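You operate a simulated robot arm through the tools that you are given. There is no shell and no other tool. Be economical: measure what you need, move in short steps, check, and stop when the job is done.

You run a simulated robot arm. Do the job below in one go: nothing can be reset, and whatever is moved stays where it is left.

TASK
Put one of the padlocks from the clear stretch of the work table on top of the roller.
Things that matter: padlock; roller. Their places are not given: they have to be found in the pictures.

Only the result counts: the job must be done as asked and must still hold three seconds after the hand-in. Knocking over, shifting, dropping, spilling or breaking anything else fails it.

THE ROBOT
A 6-joint arm with a two-finger parallel gripper, fixed in place. Base frame: the origin is at the foot of the arm, x ahead of it, y to its left, z up; the work surface is at about z = 800. Units: mm, rad, N and s.
With the tool pointing down near the work surface it reaches from about 240 to 640 mm from the base axis. Its first joint turns from -1.152 to 1.152 rad. Payload 2.7 kg.
The tool frame sits at the grasp point between the pads (the TCP): z along the fingers, y along the line on which they close. The tips reach 23 mm beyond it. Largest opening 94 mm; finger width 38, thickness 10; the body of the gripper, 54 by 96 mm, starts 39 mm behind the TCP.
Orientation is that of the tool frame in the base frame, as [roll, pitch, yaw] about the fixed x, y, z axes, in that order (R = Rz(yaw) Ry(pitch) Rx(roll)). With the fingers straight down and closing along the base's y, the tool's x points along the base's -x, its y along +y and its z along -z.

THE INTERFACE
- The arm moves only by the tool play_rows. Its argument "targets" is a list that holds one entry, the list of rows, each a list of 7 numbers: the shift along the tool's x, y, z in mm, then the turn, a rotation vector about the tool's x, y, z in rad, then the finger opening in mm, from 0 to 94. In form: [[[dx, dy, dz, rx, ry, rz, gripper], ...]]. A call has 1 to 12 rows; each row shifts and turns the commanded pose from where the row before left it, along the tool's axes as they then stand. Each row takes 0.2 s and may step no farther than 50 mm and 0.15 rad from the row before; otherwise, or with a gripper value out of range, the whole call is refused. Where a pose cannot be reached the arm comes as near as it can. A force on the tool above 40 N (or 10 N above the force at the start of the call, whichever is more), or a blocked arm, ends the call early, and 0.2 s more pass. The fingers move at their own pace (about 45 mm/s each) and stop on an object; they squeeze with about 24 N. The grip force told is the motor's: it shows also when the fingers shut on nothing. Time passes only in rows, and 0.2 s behind the last, so rows that do not move let the fingers close. It gives the time, the measured TCP pose, the force on the tool (base axes), the opening and the grip force at its end, in the units of the frame above (readings bear some noise), and new pictures: "pictures" is both (left out), scene, wrist or none.
- Cameras (640 x 400 px; columns grow to the right, rows downward): "scene" is fixed at [87.7, -446, 1402.4]; the picture's right is [0.62, -0.78, 0.00], its down [-0.45, -0.36, -0.82] and it looks along [0.64, 0.51, -0.58] (base axes); focal length 325 px, centre (320, 200). "wrist" rides on the gripper at [-39, 0, -44] in the tool frame; the picture's right is [0.00, -1.00, 0.00], its down [0.97, 0.00, -0.24] and it looks along [0.24, 0.00, 0.97] (tool axes); focal length 218 px, centre (320, 200).
- point_at(camera, pixels): for up to 12 pixels [column, row] of the newest picture of that camera ("zoom" is the newest enlarged one), the place [x, y, z] in the base frame of the surface seen there, good to about 2 mm. It takes no simulated time.
- close_up(camera, box): a new picture of the part [left, top, right, bottom] of that camera's present view, enlarged. It takes no simulated time.
- hand_in(): hands the job in; it is judged then, once.

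Work in short steps. Measure before you move; look again where a grasp or a placing could have gone wrong, and mend it. You have 60 turns and 120 pictures in all, those below and enlarged ones among them. Open the gripper and draw the arm clear of the work before you hand the job in, unless the task says otherwise; then end with one line.

The tools are called by a JSON object that holds its "fn" and its "kwargs". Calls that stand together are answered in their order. play_rows: Moves the arm, as the interface text tells. Its arguments: {"type":"object","properties":{"targets":{"type":"array","items":{"type":"array","items":{"type":"array","items":{"type":"number"}}}},"pictures":{"type":"string","enum":["both","scene","wrist","none"]}},"required":["targets"]} The other tools are called the same way: point_at (camera, pixels) gives the place of the surface under pixels of a picture; close_up (camera, box) takes an enlarged picture of a part of a camera's view; hand_in () hands the job in.

At the start:

```text
time_s: 0.0
position: [471.7, 12.7, 1168.4]
ee_rot: [3.141, 0.002, 3.141]
ft_force: [-1.0, -0.4, 0.4]
gripper_width: 94.2
grip_force: 0.0
```

scene: 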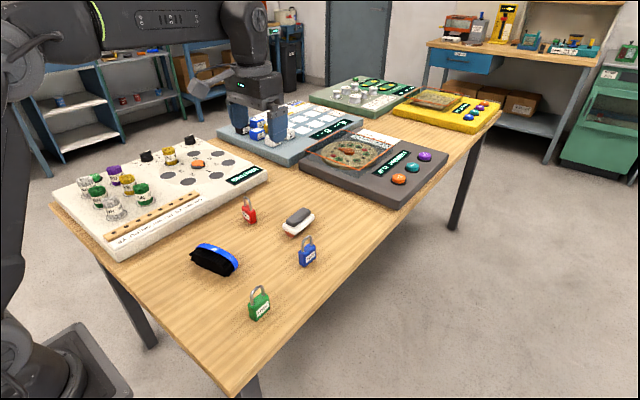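
wrist: 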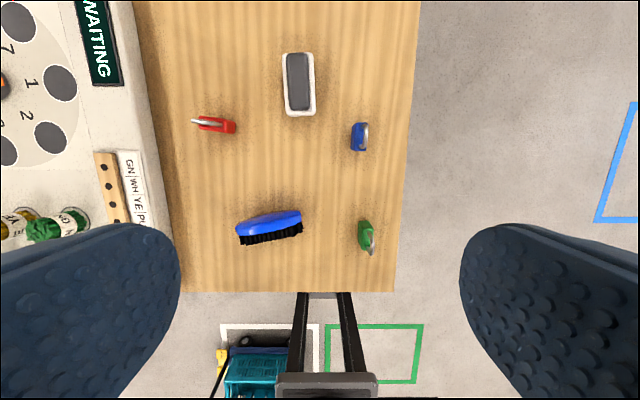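

I see three padlocks (red, blue, green), a brush and a white/grey object at scene (298,221). I'll enlarge the picture to identify the roller.

{"fn": "close_up", "kwargs": {"camera": "scene", "box": [180, 180, 340, 330]}}

{"fn": "close_up", "kwargs": {"camera": "wrist", "box": [180, 30, 420, 280]}}

{"fn": "close_up", "kwargs": {"camera": "scene", "box": [220, 60, 510, 220]}}

{"fn": "close_up", "kwargs": {"camera": "scene", "box": [50, 120, 280, 270]}}

```text
2.67 times, centred on (260, 255) of scene
```

zoom: 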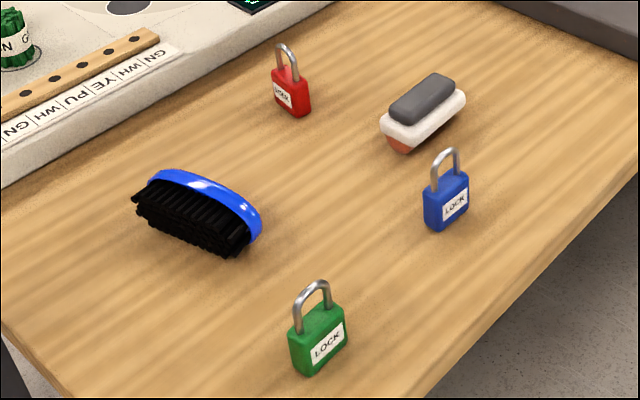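

```text
1.60 times, centred on (300, 155) of wrist
```

zoom: 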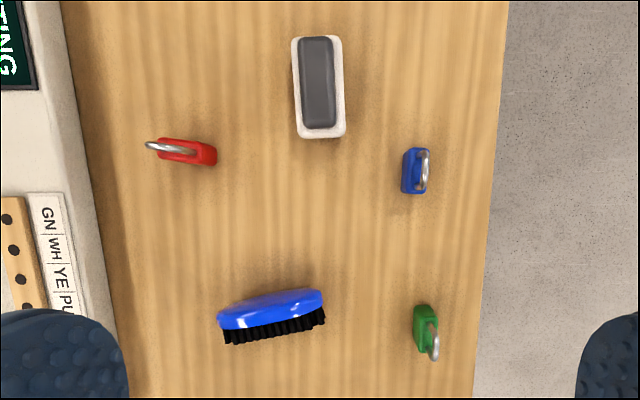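

```text
2.21 times, centred on (365, 140) of scene
```

zoom: 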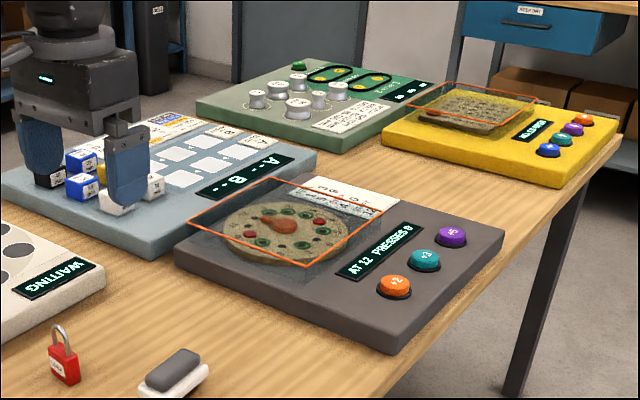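

```text
2.67 times, centred on (165, 195) of scene
```

zoom: 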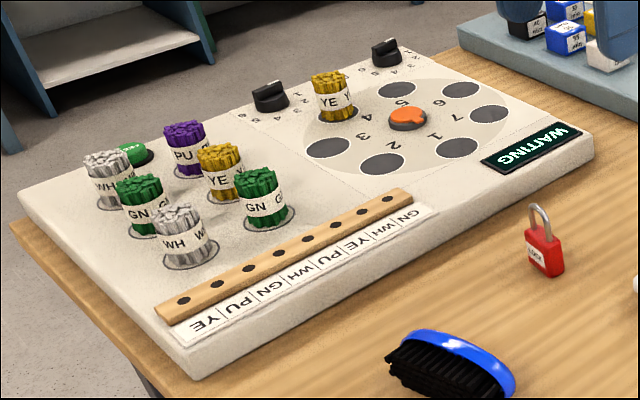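

The white/grey object seems to have an orange cylinder under it; I'll look closer and measure it along with the padlocks.

{"fn": "point_at", "kwargs": {"camera": "wrist", "pixels": [[299, 82], [288, 55], [310, 55], [290, 112], [312, 112], [358, 138], [366, 135], [362, 232], [370, 245], [222, 126], [205, 122], [340, 100]]}}

{"fn": "close_up", "kwargs": {"camera": "scene", "box": [270, 195, 330, 275]}}

```text
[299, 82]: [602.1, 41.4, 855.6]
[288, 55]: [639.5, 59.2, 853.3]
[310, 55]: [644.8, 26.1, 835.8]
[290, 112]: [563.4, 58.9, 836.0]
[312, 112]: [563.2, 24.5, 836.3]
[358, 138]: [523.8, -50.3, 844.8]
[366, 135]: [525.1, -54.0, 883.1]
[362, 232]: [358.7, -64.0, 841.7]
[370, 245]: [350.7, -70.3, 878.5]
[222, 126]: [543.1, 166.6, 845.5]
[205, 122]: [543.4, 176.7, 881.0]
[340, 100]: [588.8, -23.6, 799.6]
```

```text
5.00 times, centred on (300, 235) of scene
```

zoom: 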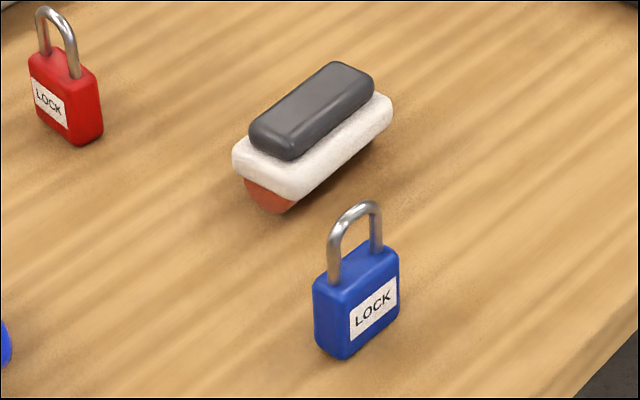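

The object is a rocker-type roller with a curved orange underside, so it may tip. I'll measure its shape and the blue padlock accurately.

{"fn": "point_at", "kwargs": {"camera": "zoom", "pixels": [[270, 190], [268, 212], [250, 190], [290, 205], [238, 158], [300, 195], [255, 125], [290, 150], [335, 70], [370, 90], [310, 110], [240, 145]]}}

{"fn": "point_at", "kwargs": {"camera": "zoom", "pixels": [[318, 290], [320, 340], [345, 355], [395, 312], [345, 300], [395, 260], [330, 270], [370, 250], [335, 255], [355, 208], [377, 240], [375, 210]]}}

{"fn": "close_up", "kwargs": {"camera": "wrist", "box": [270, 40, 390, 160]}}

```text
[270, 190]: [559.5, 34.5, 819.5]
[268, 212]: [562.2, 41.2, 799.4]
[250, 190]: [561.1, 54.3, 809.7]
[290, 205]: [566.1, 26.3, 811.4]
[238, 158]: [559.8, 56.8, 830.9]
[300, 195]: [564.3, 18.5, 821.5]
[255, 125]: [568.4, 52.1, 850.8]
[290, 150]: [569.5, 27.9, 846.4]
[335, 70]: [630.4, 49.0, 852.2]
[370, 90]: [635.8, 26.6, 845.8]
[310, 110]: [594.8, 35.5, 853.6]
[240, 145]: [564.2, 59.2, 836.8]
```

```text
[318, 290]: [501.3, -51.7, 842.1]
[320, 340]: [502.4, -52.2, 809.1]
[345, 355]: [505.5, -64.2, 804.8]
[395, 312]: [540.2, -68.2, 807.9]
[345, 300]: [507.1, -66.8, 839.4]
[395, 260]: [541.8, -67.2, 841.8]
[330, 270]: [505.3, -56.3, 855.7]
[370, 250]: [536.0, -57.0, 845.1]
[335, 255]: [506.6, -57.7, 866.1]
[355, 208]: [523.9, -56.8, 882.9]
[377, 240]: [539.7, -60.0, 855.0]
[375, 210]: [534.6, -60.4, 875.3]
```

```text
3.33 times, centred on (330, 100) of wrist
```

zoom: 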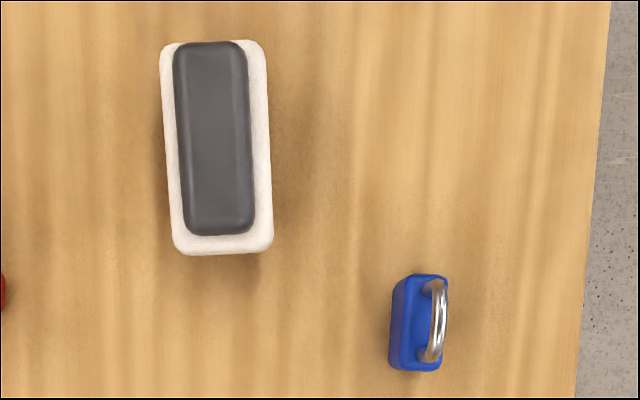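

Blue padlock: centre ≈ (522,-58), 40×20 mm, top of body ≈845, shackle top ≈884. The roller is at about (602,39), top 854, with a round bottom so centring matters. I'll hover over the roller to measure it from above.

{"fn": "play_rows", "kwargs": {"targets": [[[-24, 5, 33.6, 0, 0, 0, 94], [-24, 5, 33.6, 0, 0, 0, 94], [-24, 5, 33.6, 0, 0, 0, 94], [-24, 5, 33.6, 0, 0, 0, 94], [-24, 5, 33.6, 0, 0, 0, 94], [0, 0, 0, 0, 0, 0, 94]]], "pictures": "wrist"}}

```text
time_s: 1.4
position: [592.4, 37.1, 1000.7]
ee_rot: [3.14, 0.001, 3.141]
ft_force: [-1.1, 0.4, -0.7]
gripper_width: 94.0
grip_force: 0.1
```

wrist: 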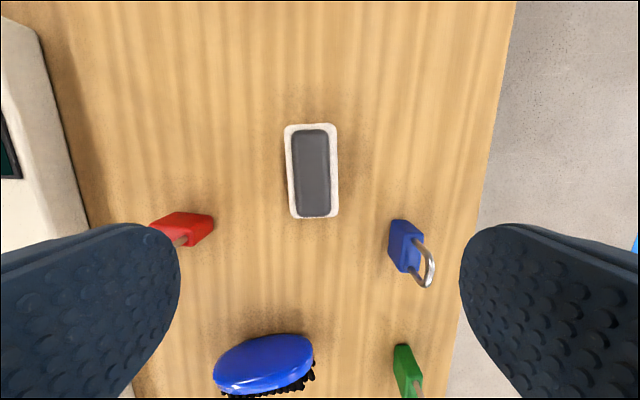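

The roller is visible at (312,170). I'll measure its edges, and the blue padlock.

{"fn": "close_up", "kwargs": {"camera": "wrist", "box": [270, 110, 450, 290]}}

{"fn": "point_at", "kwargs": {"camera": "wrist", "pixels": [[294, 145], [326, 142], [296, 205], [329, 202], [311, 135], [313, 210], [287, 170], [337, 170], [311, 170], [393, 224], [417, 222], [393, 265]]}}

```text
2.22 times, centred on (360, 200) of wrist
```

zoom: 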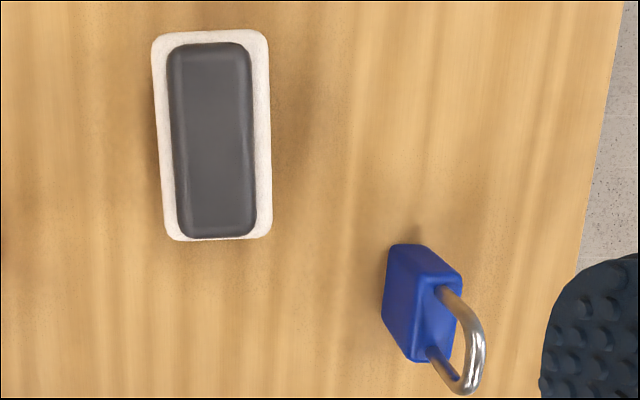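

```text
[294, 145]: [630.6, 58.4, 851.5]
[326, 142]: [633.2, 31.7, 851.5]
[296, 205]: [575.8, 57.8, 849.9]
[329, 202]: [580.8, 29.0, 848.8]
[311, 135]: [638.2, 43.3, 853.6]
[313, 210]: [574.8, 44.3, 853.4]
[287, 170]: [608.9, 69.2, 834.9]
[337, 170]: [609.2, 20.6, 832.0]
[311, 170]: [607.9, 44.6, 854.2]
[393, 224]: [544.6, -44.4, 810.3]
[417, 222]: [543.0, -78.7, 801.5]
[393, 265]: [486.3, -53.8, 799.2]
```

Roller handle top centre is (607,44.5), z 854, yaw nearly 0. Next I move above the blue padlock, TCP at about (522,-57,950).

{"fn": "play_rows", "kwargs": {"targets": [[[23.5, -31.4, 16.8, 0, 0, 0, 94], [23.5, -31.4, 16.8, 0, 0, 0, 94], [23.5, -31.4, 16.8, 0, 0, 0, 94], [0, 0, 0, 0, 0, 0, 94]]]}}

{"fn": "close_up", "kwargs": {"camera": "wrist", "box": [240, 130, 400, 400]}}

```text
time_s: 2.4
position: [521.4, -57.9, 950.3]
ee_rot: [3.142, 0.001, 3.141]
ft_force: [0.6, 0.2, 0.1]
gripper_width: 94.1
grip_force: 0.0
```

scene: 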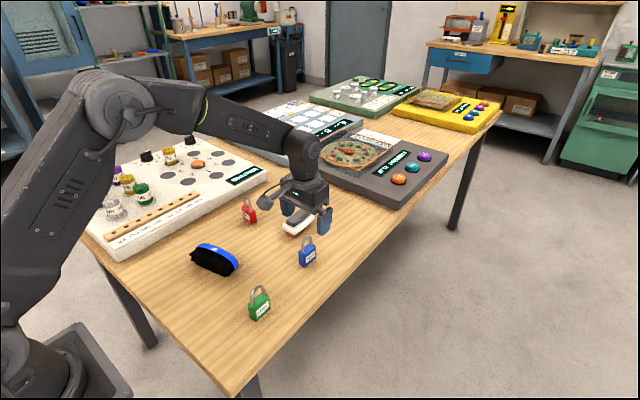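
wrist: 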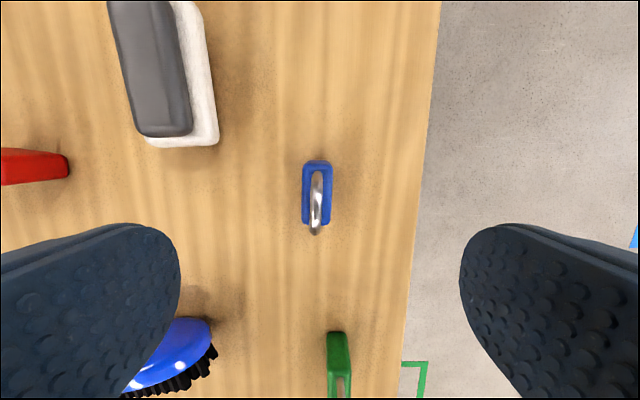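

```text
1.48 times, centred on (320, 265) of wrist
```

zoom: 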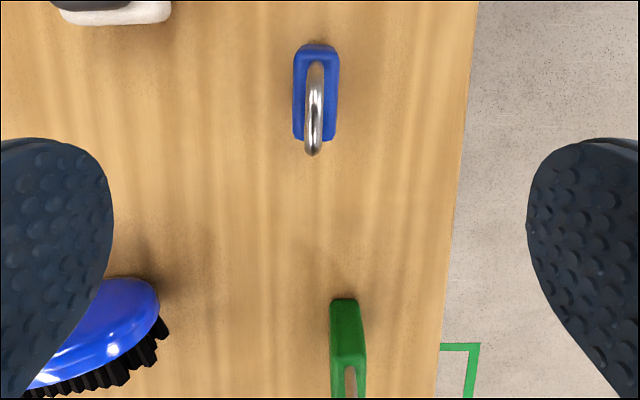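

The padlock is centred under the hand, column 317, with little yaw. I'll measure the top corners for the x centre before going down.

{"fn": "point_at", "kwargs": {"camera": "wrist", "pixels": [[317, 164], [306, 190], [329, 190], [306, 221], [328, 221], [316, 230], [317, 172], [306, 170], [329, 170]]}}

```text
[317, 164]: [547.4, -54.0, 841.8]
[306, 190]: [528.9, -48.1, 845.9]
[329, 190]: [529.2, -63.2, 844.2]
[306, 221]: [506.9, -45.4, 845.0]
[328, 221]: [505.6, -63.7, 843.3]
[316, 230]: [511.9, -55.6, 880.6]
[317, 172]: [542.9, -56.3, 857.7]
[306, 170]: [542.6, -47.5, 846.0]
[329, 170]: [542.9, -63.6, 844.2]
```

Body centre is about (524,-55.7), top 845. I go down to TCP z≈850 with the fingers at 60 mm, which keeps the palm above the shackle at 884.

{"fn": "play_rows", "kwargs": {"targets": [[[-2.6, 2.2, 0, 0, 0, 0, 60], [0, 0, 30, 0, 0, 0, 60], [0, 0, 30, 0, 0, 0, 60], [0, 0, 25, 0, 0, 0, 60], [0, 0, 15, 0, 0, 0, 60], [0, 0, 0, 0, 0, 0, 60]]]}}

```text
time_s: 3.8
position: [523.8, -54.8, 850.4]
ee_rot: [-3.141, 0.001, -3.141]
ft_force: [0.1, -0.3, 0.9]
gripper_width: 59.9
grip_force: 0.0
```

scene: 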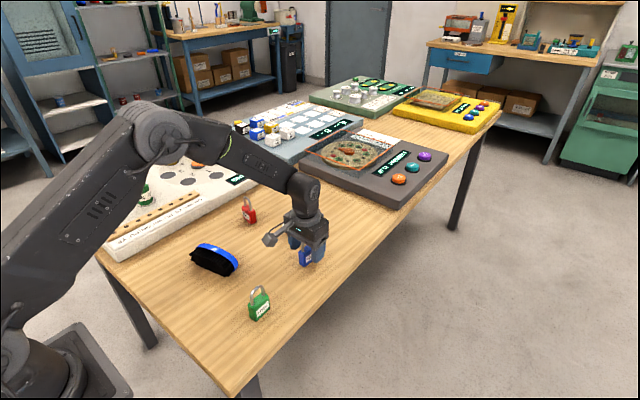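
wrist: 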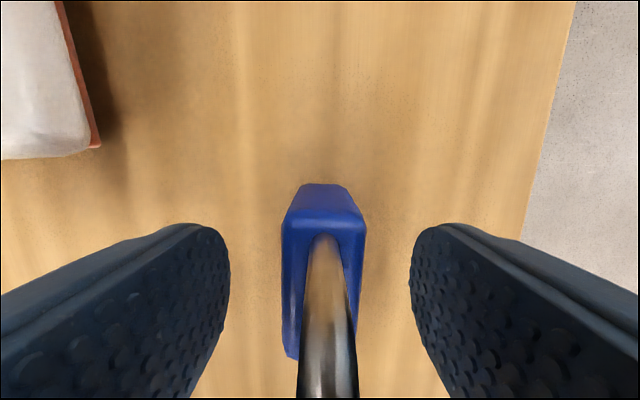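

The fingers straddle the padlock body and no contact shows in the force reading. I close now.

{"fn": "play_rows", "kwargs": {"targets": [[[0, 0, 0, 0, 0, 0, 10], [0, 0, 0, 0, 0, 0, 10], [0, 0, 0, 0, 0, 0, 10], [0, 0, 0, 0, 0, 0, 10]]]}}

```text
time_s: 4.8
position: [523.9, -55.1, 849.7]
ee_rot: [-3.141, -0.001, 3.141]
ft_force: [0.8, -0.7, 0.5]
gripper_width: 21.5
grip_force: 23.7
```

scene: 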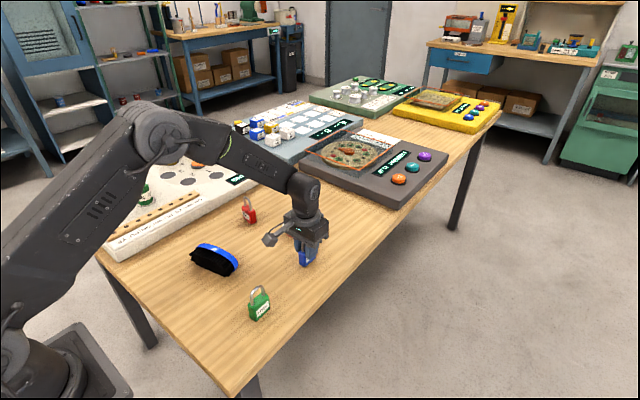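
wrist: 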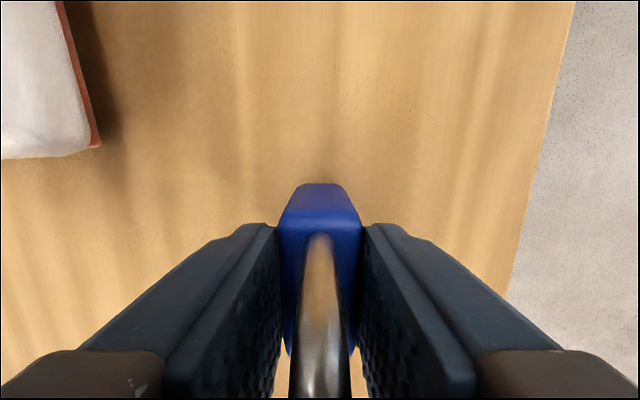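

Gripped at 21.5 mm. I lift straight up 90 mm first and check the hold.

{"fn": "play_rows", "kwargs": {"targets": [[[0, 0, -15, 0, 0, 0, 10], [0, 0, -25, 0, 0, 0, 10], [0, 0, -25, 0, 0, 0, 10], [0, 0, -25, 0, 0, 0, 10], [0, 0, 0, 0, 0, 0, 10], [0, 0, 0, 0, 0, 0, 10]]]}}

```text
time_s: 6.2
position: [524.2, -55.3, 940.6]
ee_rot: [-3.141, -0.001, 3.141]
ft_force: [0.3, -0.3, -0.9]
gripper_width: 21.5
grip_force: 23.8
```

scene: 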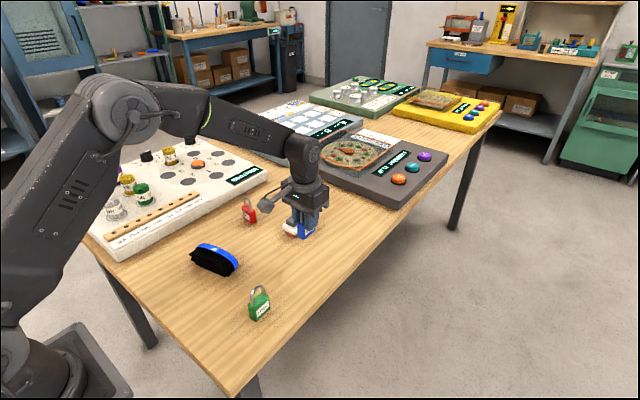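
wrist: 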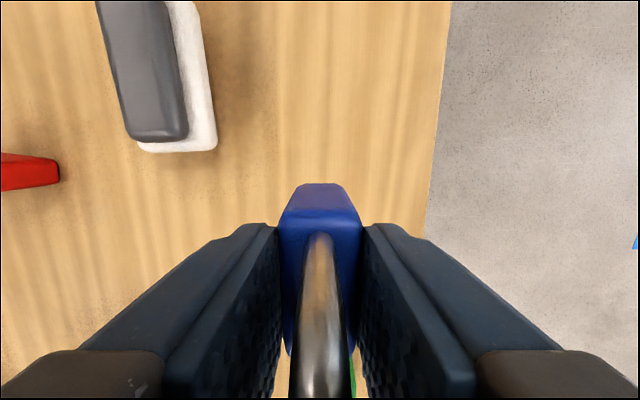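

The padlock is held firmly and weighs about 1 N. I carry it to above the roller centre, (605,44.5).

{"fn": "play_rows", "kwargs": {"targets": [[[-20.2, 25, 0, 0, 0, 0, 10], [-20.2, 25, 0, 0, 0, 0, 10], [-20.2, 25, 0, 0, 0, 0, 10], [-20.2, 24.8, 0, 0, 0, 0, 10], [0, 0, 0, 0, 0, 0, 10], [0, 0, 0, 0, 0, 0, 10]]]}}

{"fn": "close_up", "kwargs": {"camera": "scene", "box": [260, 150, 360, 250]}}

```text
time_s: 7.6
position: [605.0, 43.9, 941.2]
ee_rot: [-3.141, 0.001, 3.14]
ft_force: [0.0, -0.8, -1.0]
gripper_width: 21.8
grip_force: 23.9
```

scene: 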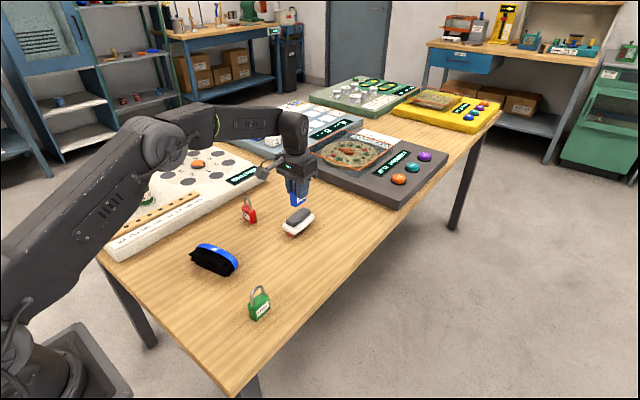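
wrist: 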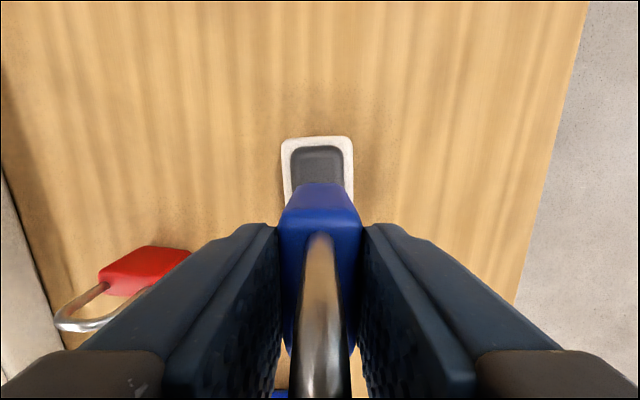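

```text
4.00 times, centred on (310, 200) of scene
```

zoom: 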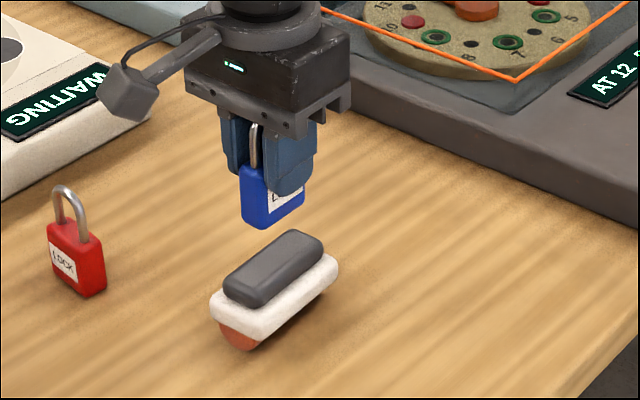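

Padlock bottom is at about 891 and the roller top is 854; it's centred within about 1 mm. I lower 34 mm with a 0.8 mm y correction, then look.

{"fn": "play_rows", "kwargs": {"targets": [[[0, 0.8, 12, 0, 0, 0, 10], [0, 0, 12, 0, 0, 0, 10], [0, 0, 7, 0, 0, 0, 10], [0, 0, 3, 0, 0, 0, 10], [0, 0, 0, 0, 0, 0, 10]]], "pictures": "wrist"}}

{"fn": "close_up", "kwargs": {"camera": "scene", "box": [270, 180, 340, 250]}}

```text
time_s: 8.8
position: [606.1, 45.1, 906.6]
ee_rot: [3.14, 0.0, 3.14]
ft_force: [0.7, -0.2, -1.5]
gripper_width: 21.4
grip_force: 24.7
```

wrist: 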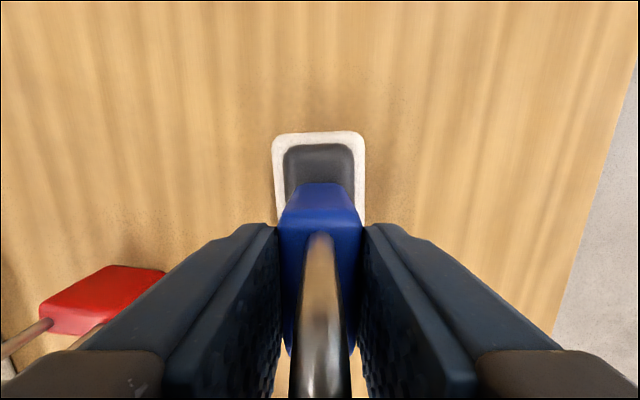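

```text
5.71 times, centred on (305, 215) of scene
```

zoom: 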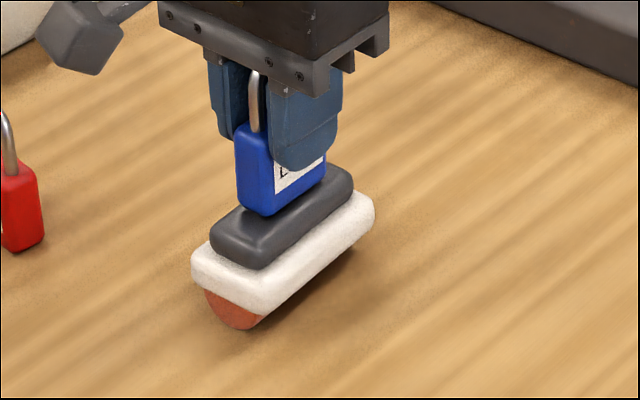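

It's well centred (handle columns 284–355, padlock at 320), with about 2–3 mm left. I lower 1 mm per row and read the force.

{"fn": "play_rows", "kwargs": {"targets": [[[0, 0, 1, 0, 0, 0, 10], [0, 0, 1, 0, 0, 0, 10], [0, 0, 0, 0, 0, 0, 10]]], "pictures": "none"}}

```text
time_s: 9.6
position: [606.2, 45.5, 903.0]
ee_rot: [-3.141, 0.0, 3.14]
ft_force: [-0.2, -0.1, 0.0]
gripper_width: 21.8
grip_force: 23.9
```

The vertical force rose from about -1 to 0, so contact may be near. I take another millimetre.

{"fn": "play_rows", "kwargs": {"targets": [[[0, 0, 1, 0, 0, 0, 10], [0, 0, 0, 0, 0, 0, 10]]], "pictures": "none"}}

{"fn": "close_up", "kwargs": {"camera": "scene", "box": [270, 180, 340, 250]}}

```text
time_s: 10.2
position: [604.6, 45.4, 903.3]
ee_rot: [-3.141, 0.001, -3.139]
ft_force: [-1.4, 0.5, 6.3]
gripper_width: 21.6
grip_force: 24.4
```

```text
5.71 times, centred on (305, 215) of scene
```

zoom: 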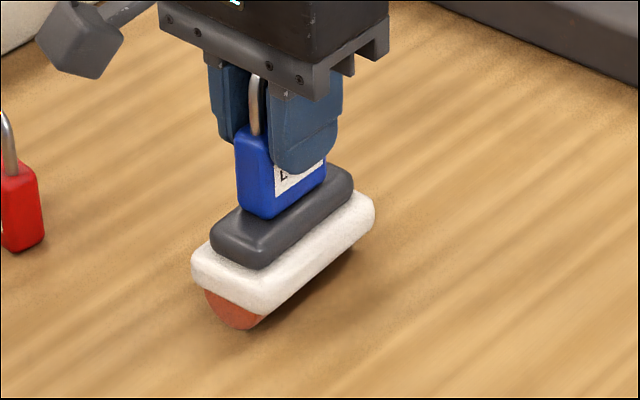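

The padlock presses on the roller with 6 N. I ease up 0.6 mm, then open only slightly, to 27 mm, so the fingers still guard it if the roller tips.

{"fn": "play_rows", "kwargs": {"targets": [[[0, 0, -0.6, 0, 0, 0, 10], [0, 0, 0, 0, 0, 0, 23], [0, 0, 0, 0, 0, 0, 25], [0, 0, 0, 0, 0, 0, 27], [0, 0, 0, 0, 0, 0, 27], [0, 0, 0, 0, 0, 0, 27], [0, 0, 0, 0, 0, 0, 27]]]}}

{"fn": "close_up", "kwargs": {"camera": "scene", "box": [270, 180, 340, 250]}}

```text
time_s: 11.8
position: [604.4, 44.7, 903.9]
ee_rot: [3.141, 0.0, 3.14]
ft_force: [-0.3, -1.0, -0.3]
gripper_width: 26.9
grip_force: 0.1
```

scene: 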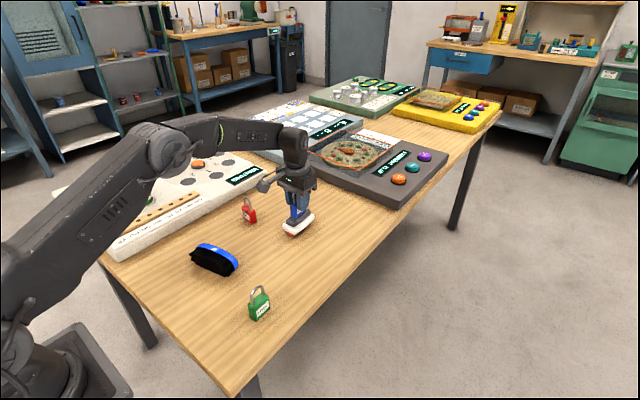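
wrist: 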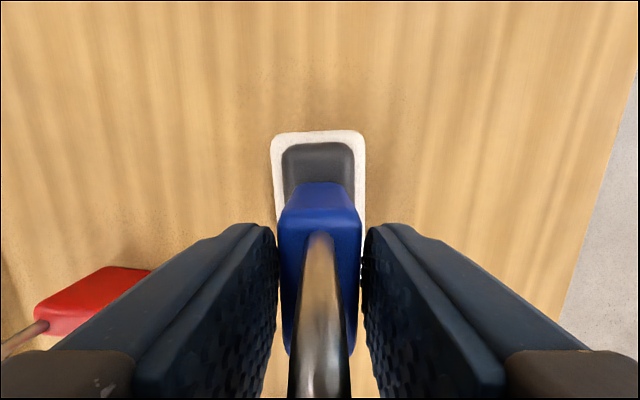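

```text
5.71 times, centred on (305, 215) of scene
```

zoom: 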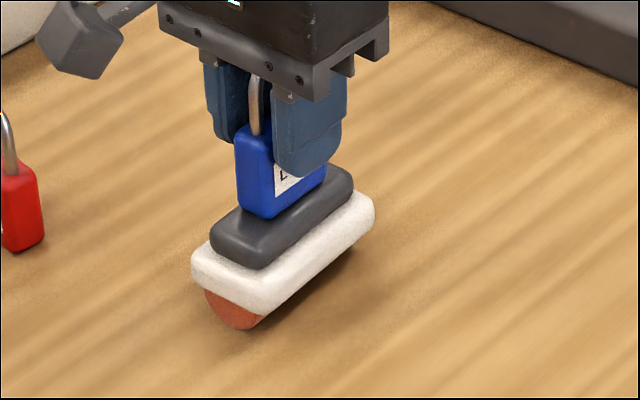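

The padlock stands on the roller without visible tilt. I open further to 36 mm and wait to see whether it starts leaning.

{"fn": "play_rows", "kwargs": {"targets": [[[0, 0, 0, 0, 0, 0, 30], [0, 0, 0, 0, 0, 0, 33], [0, 0, 0, 0, 0, 0, 36], [0, 0, 0, 0, 0, 0, 36], [0, 0, 0, 0, 0, 0, 36], [0, 0, 0, 0, 0, 0, 36], [0, 0, 0, 0, 0, 0, 36], [0, 0, 0, 0, 0, 0, 36]]], "pictures": "wrist"}}

{"fn": "close_up", "kwargs": {"camera": "scene", "box": [270, 180, 340, 250]}}

```text
time_s: 13.6
position: [603.7, 45.0, 904.4]
ee_rot: [-3.141, 0.0, -3.141]
ft_force: [-0.2, -0.8, 0.4]
gripper_width: 35.9
grip_force: 0.1
```

wrist: 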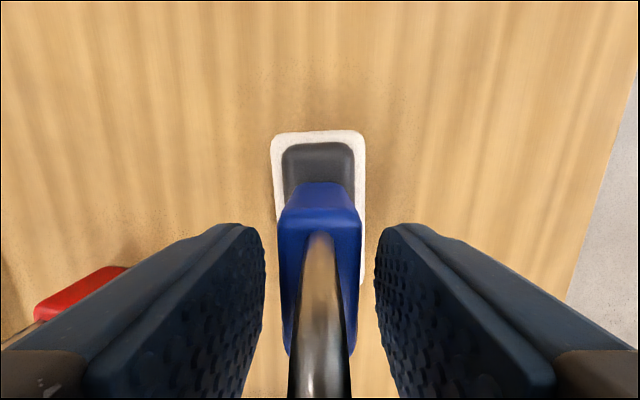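

```text
5.71 times, centred on (305, 215) of scene
```

zoom: 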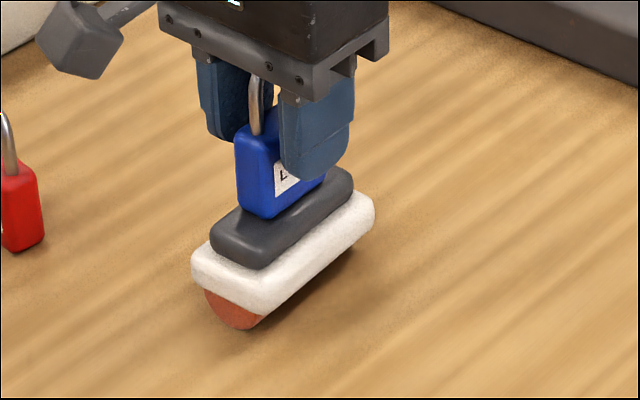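

It stands free with gaps on both sides and hasn't moved. I open wider and rise straight up, clear of the shackle.

{"fn": "play_rows", "kwargs": {"targets": [[[0, 0, 0, 0, 0, 0, 60], [0, 0, 0, 0, 0, 0, 60], [0, 0, -15, 0, 0, 0, 60], [0, 0, -25, 0, 0, 0, 60], [0, 0, -35, 0, 0, 0, 60], [0, 0, -40, 0, 0, 0, 60], [0, 0, -40, 0, 0, 0, 60], [30, 0, -20, 0, 0, 0, 60], [0, 0, 0, 0, 0, 0, 60], [0, 0, 0, 0, 0, 0, 60], [0, 0, 0, 0, 0, 0, 60]]]}}

{"fn": "close_up", "kwargs": {"camera": "scene", "box": [260, 170, 340, 250]}}

```text
time_s: 16.0
position: [575.8, 45.7, 1078.4]
ee_rot: [3.141, 0.0, 3.14]
ft_force: [0.6, 0.4, 0.1]
gripper_width: 60.4
grip_force: 0.0
```

scene: 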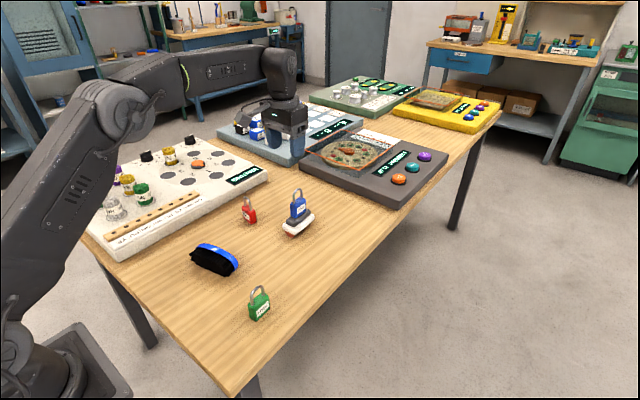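
wrist: 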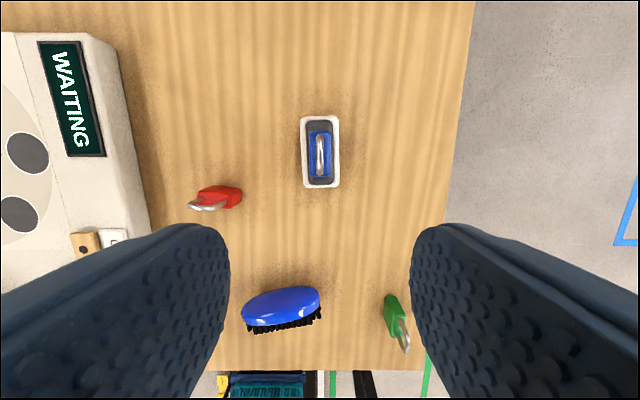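

```text
5.00 times, centred on (300, 210) of scene
```

zoom: 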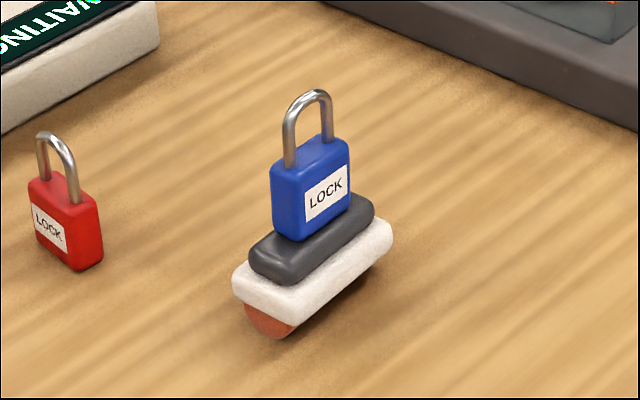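

The padlock stands centred on the roller and the arm is clear. I wait about 2 s more to rule out a slow tilt.

{"fn": "play_rows", "kwargs": {"targets": [[[0, 0, 0, 0, 0, 0, 60], [0, 0, 0, 0, 0, 0, 60], [0, 0, 0, 0, 0, 0, 60], [0, 0, 0, 0, 0, 0, 60], [0, 0, 0, 0, 0, 0, 60], [0, 0, 0, 0, 0, 0, 60], [0, 0, 0, 0, 0, 0, 60], [0, 0, 0, 0, 0, 0, 60], [0, 0, 0, 0, 0, 0, 60], [0, 0, 0, 0, 0, 0, 60]]], "pictures": "none"}}

{"fn": "close_up", "kwargs": {"camera": "scene", "box": [260, 170, 340, 250]}}

```text
time_s: 18.2
position: [575.1, 45.9, 1078.3]
ee_rot: [-3.141, -0.001, 3.14]
ft_force: [0.5, 0.3, -0.1]
gripper_width: 60.0
grip_force: 0.0
```

```text
5.00 times, centred on (300, 210) of scene
```

zoom: 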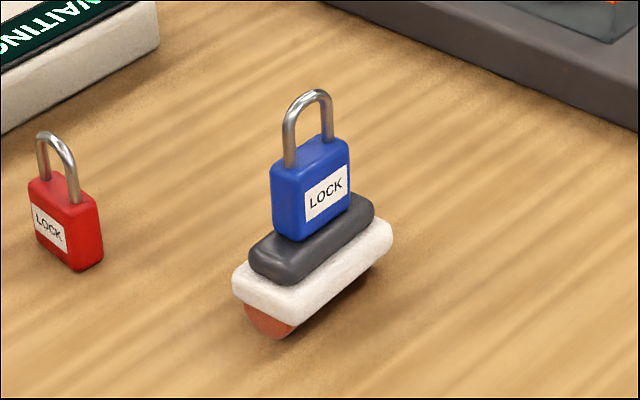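

The picture hasn't changed after 2 s, so the stack is stable. I hand in.

{"fn": "hand_in", "kwargs": {}}

```text
The job is handed in.
```

The blue padlock is standing upright and centred on top of the roller; it held still for over 2 s with the arm clear, nothing else was moved, and the job is handed in.
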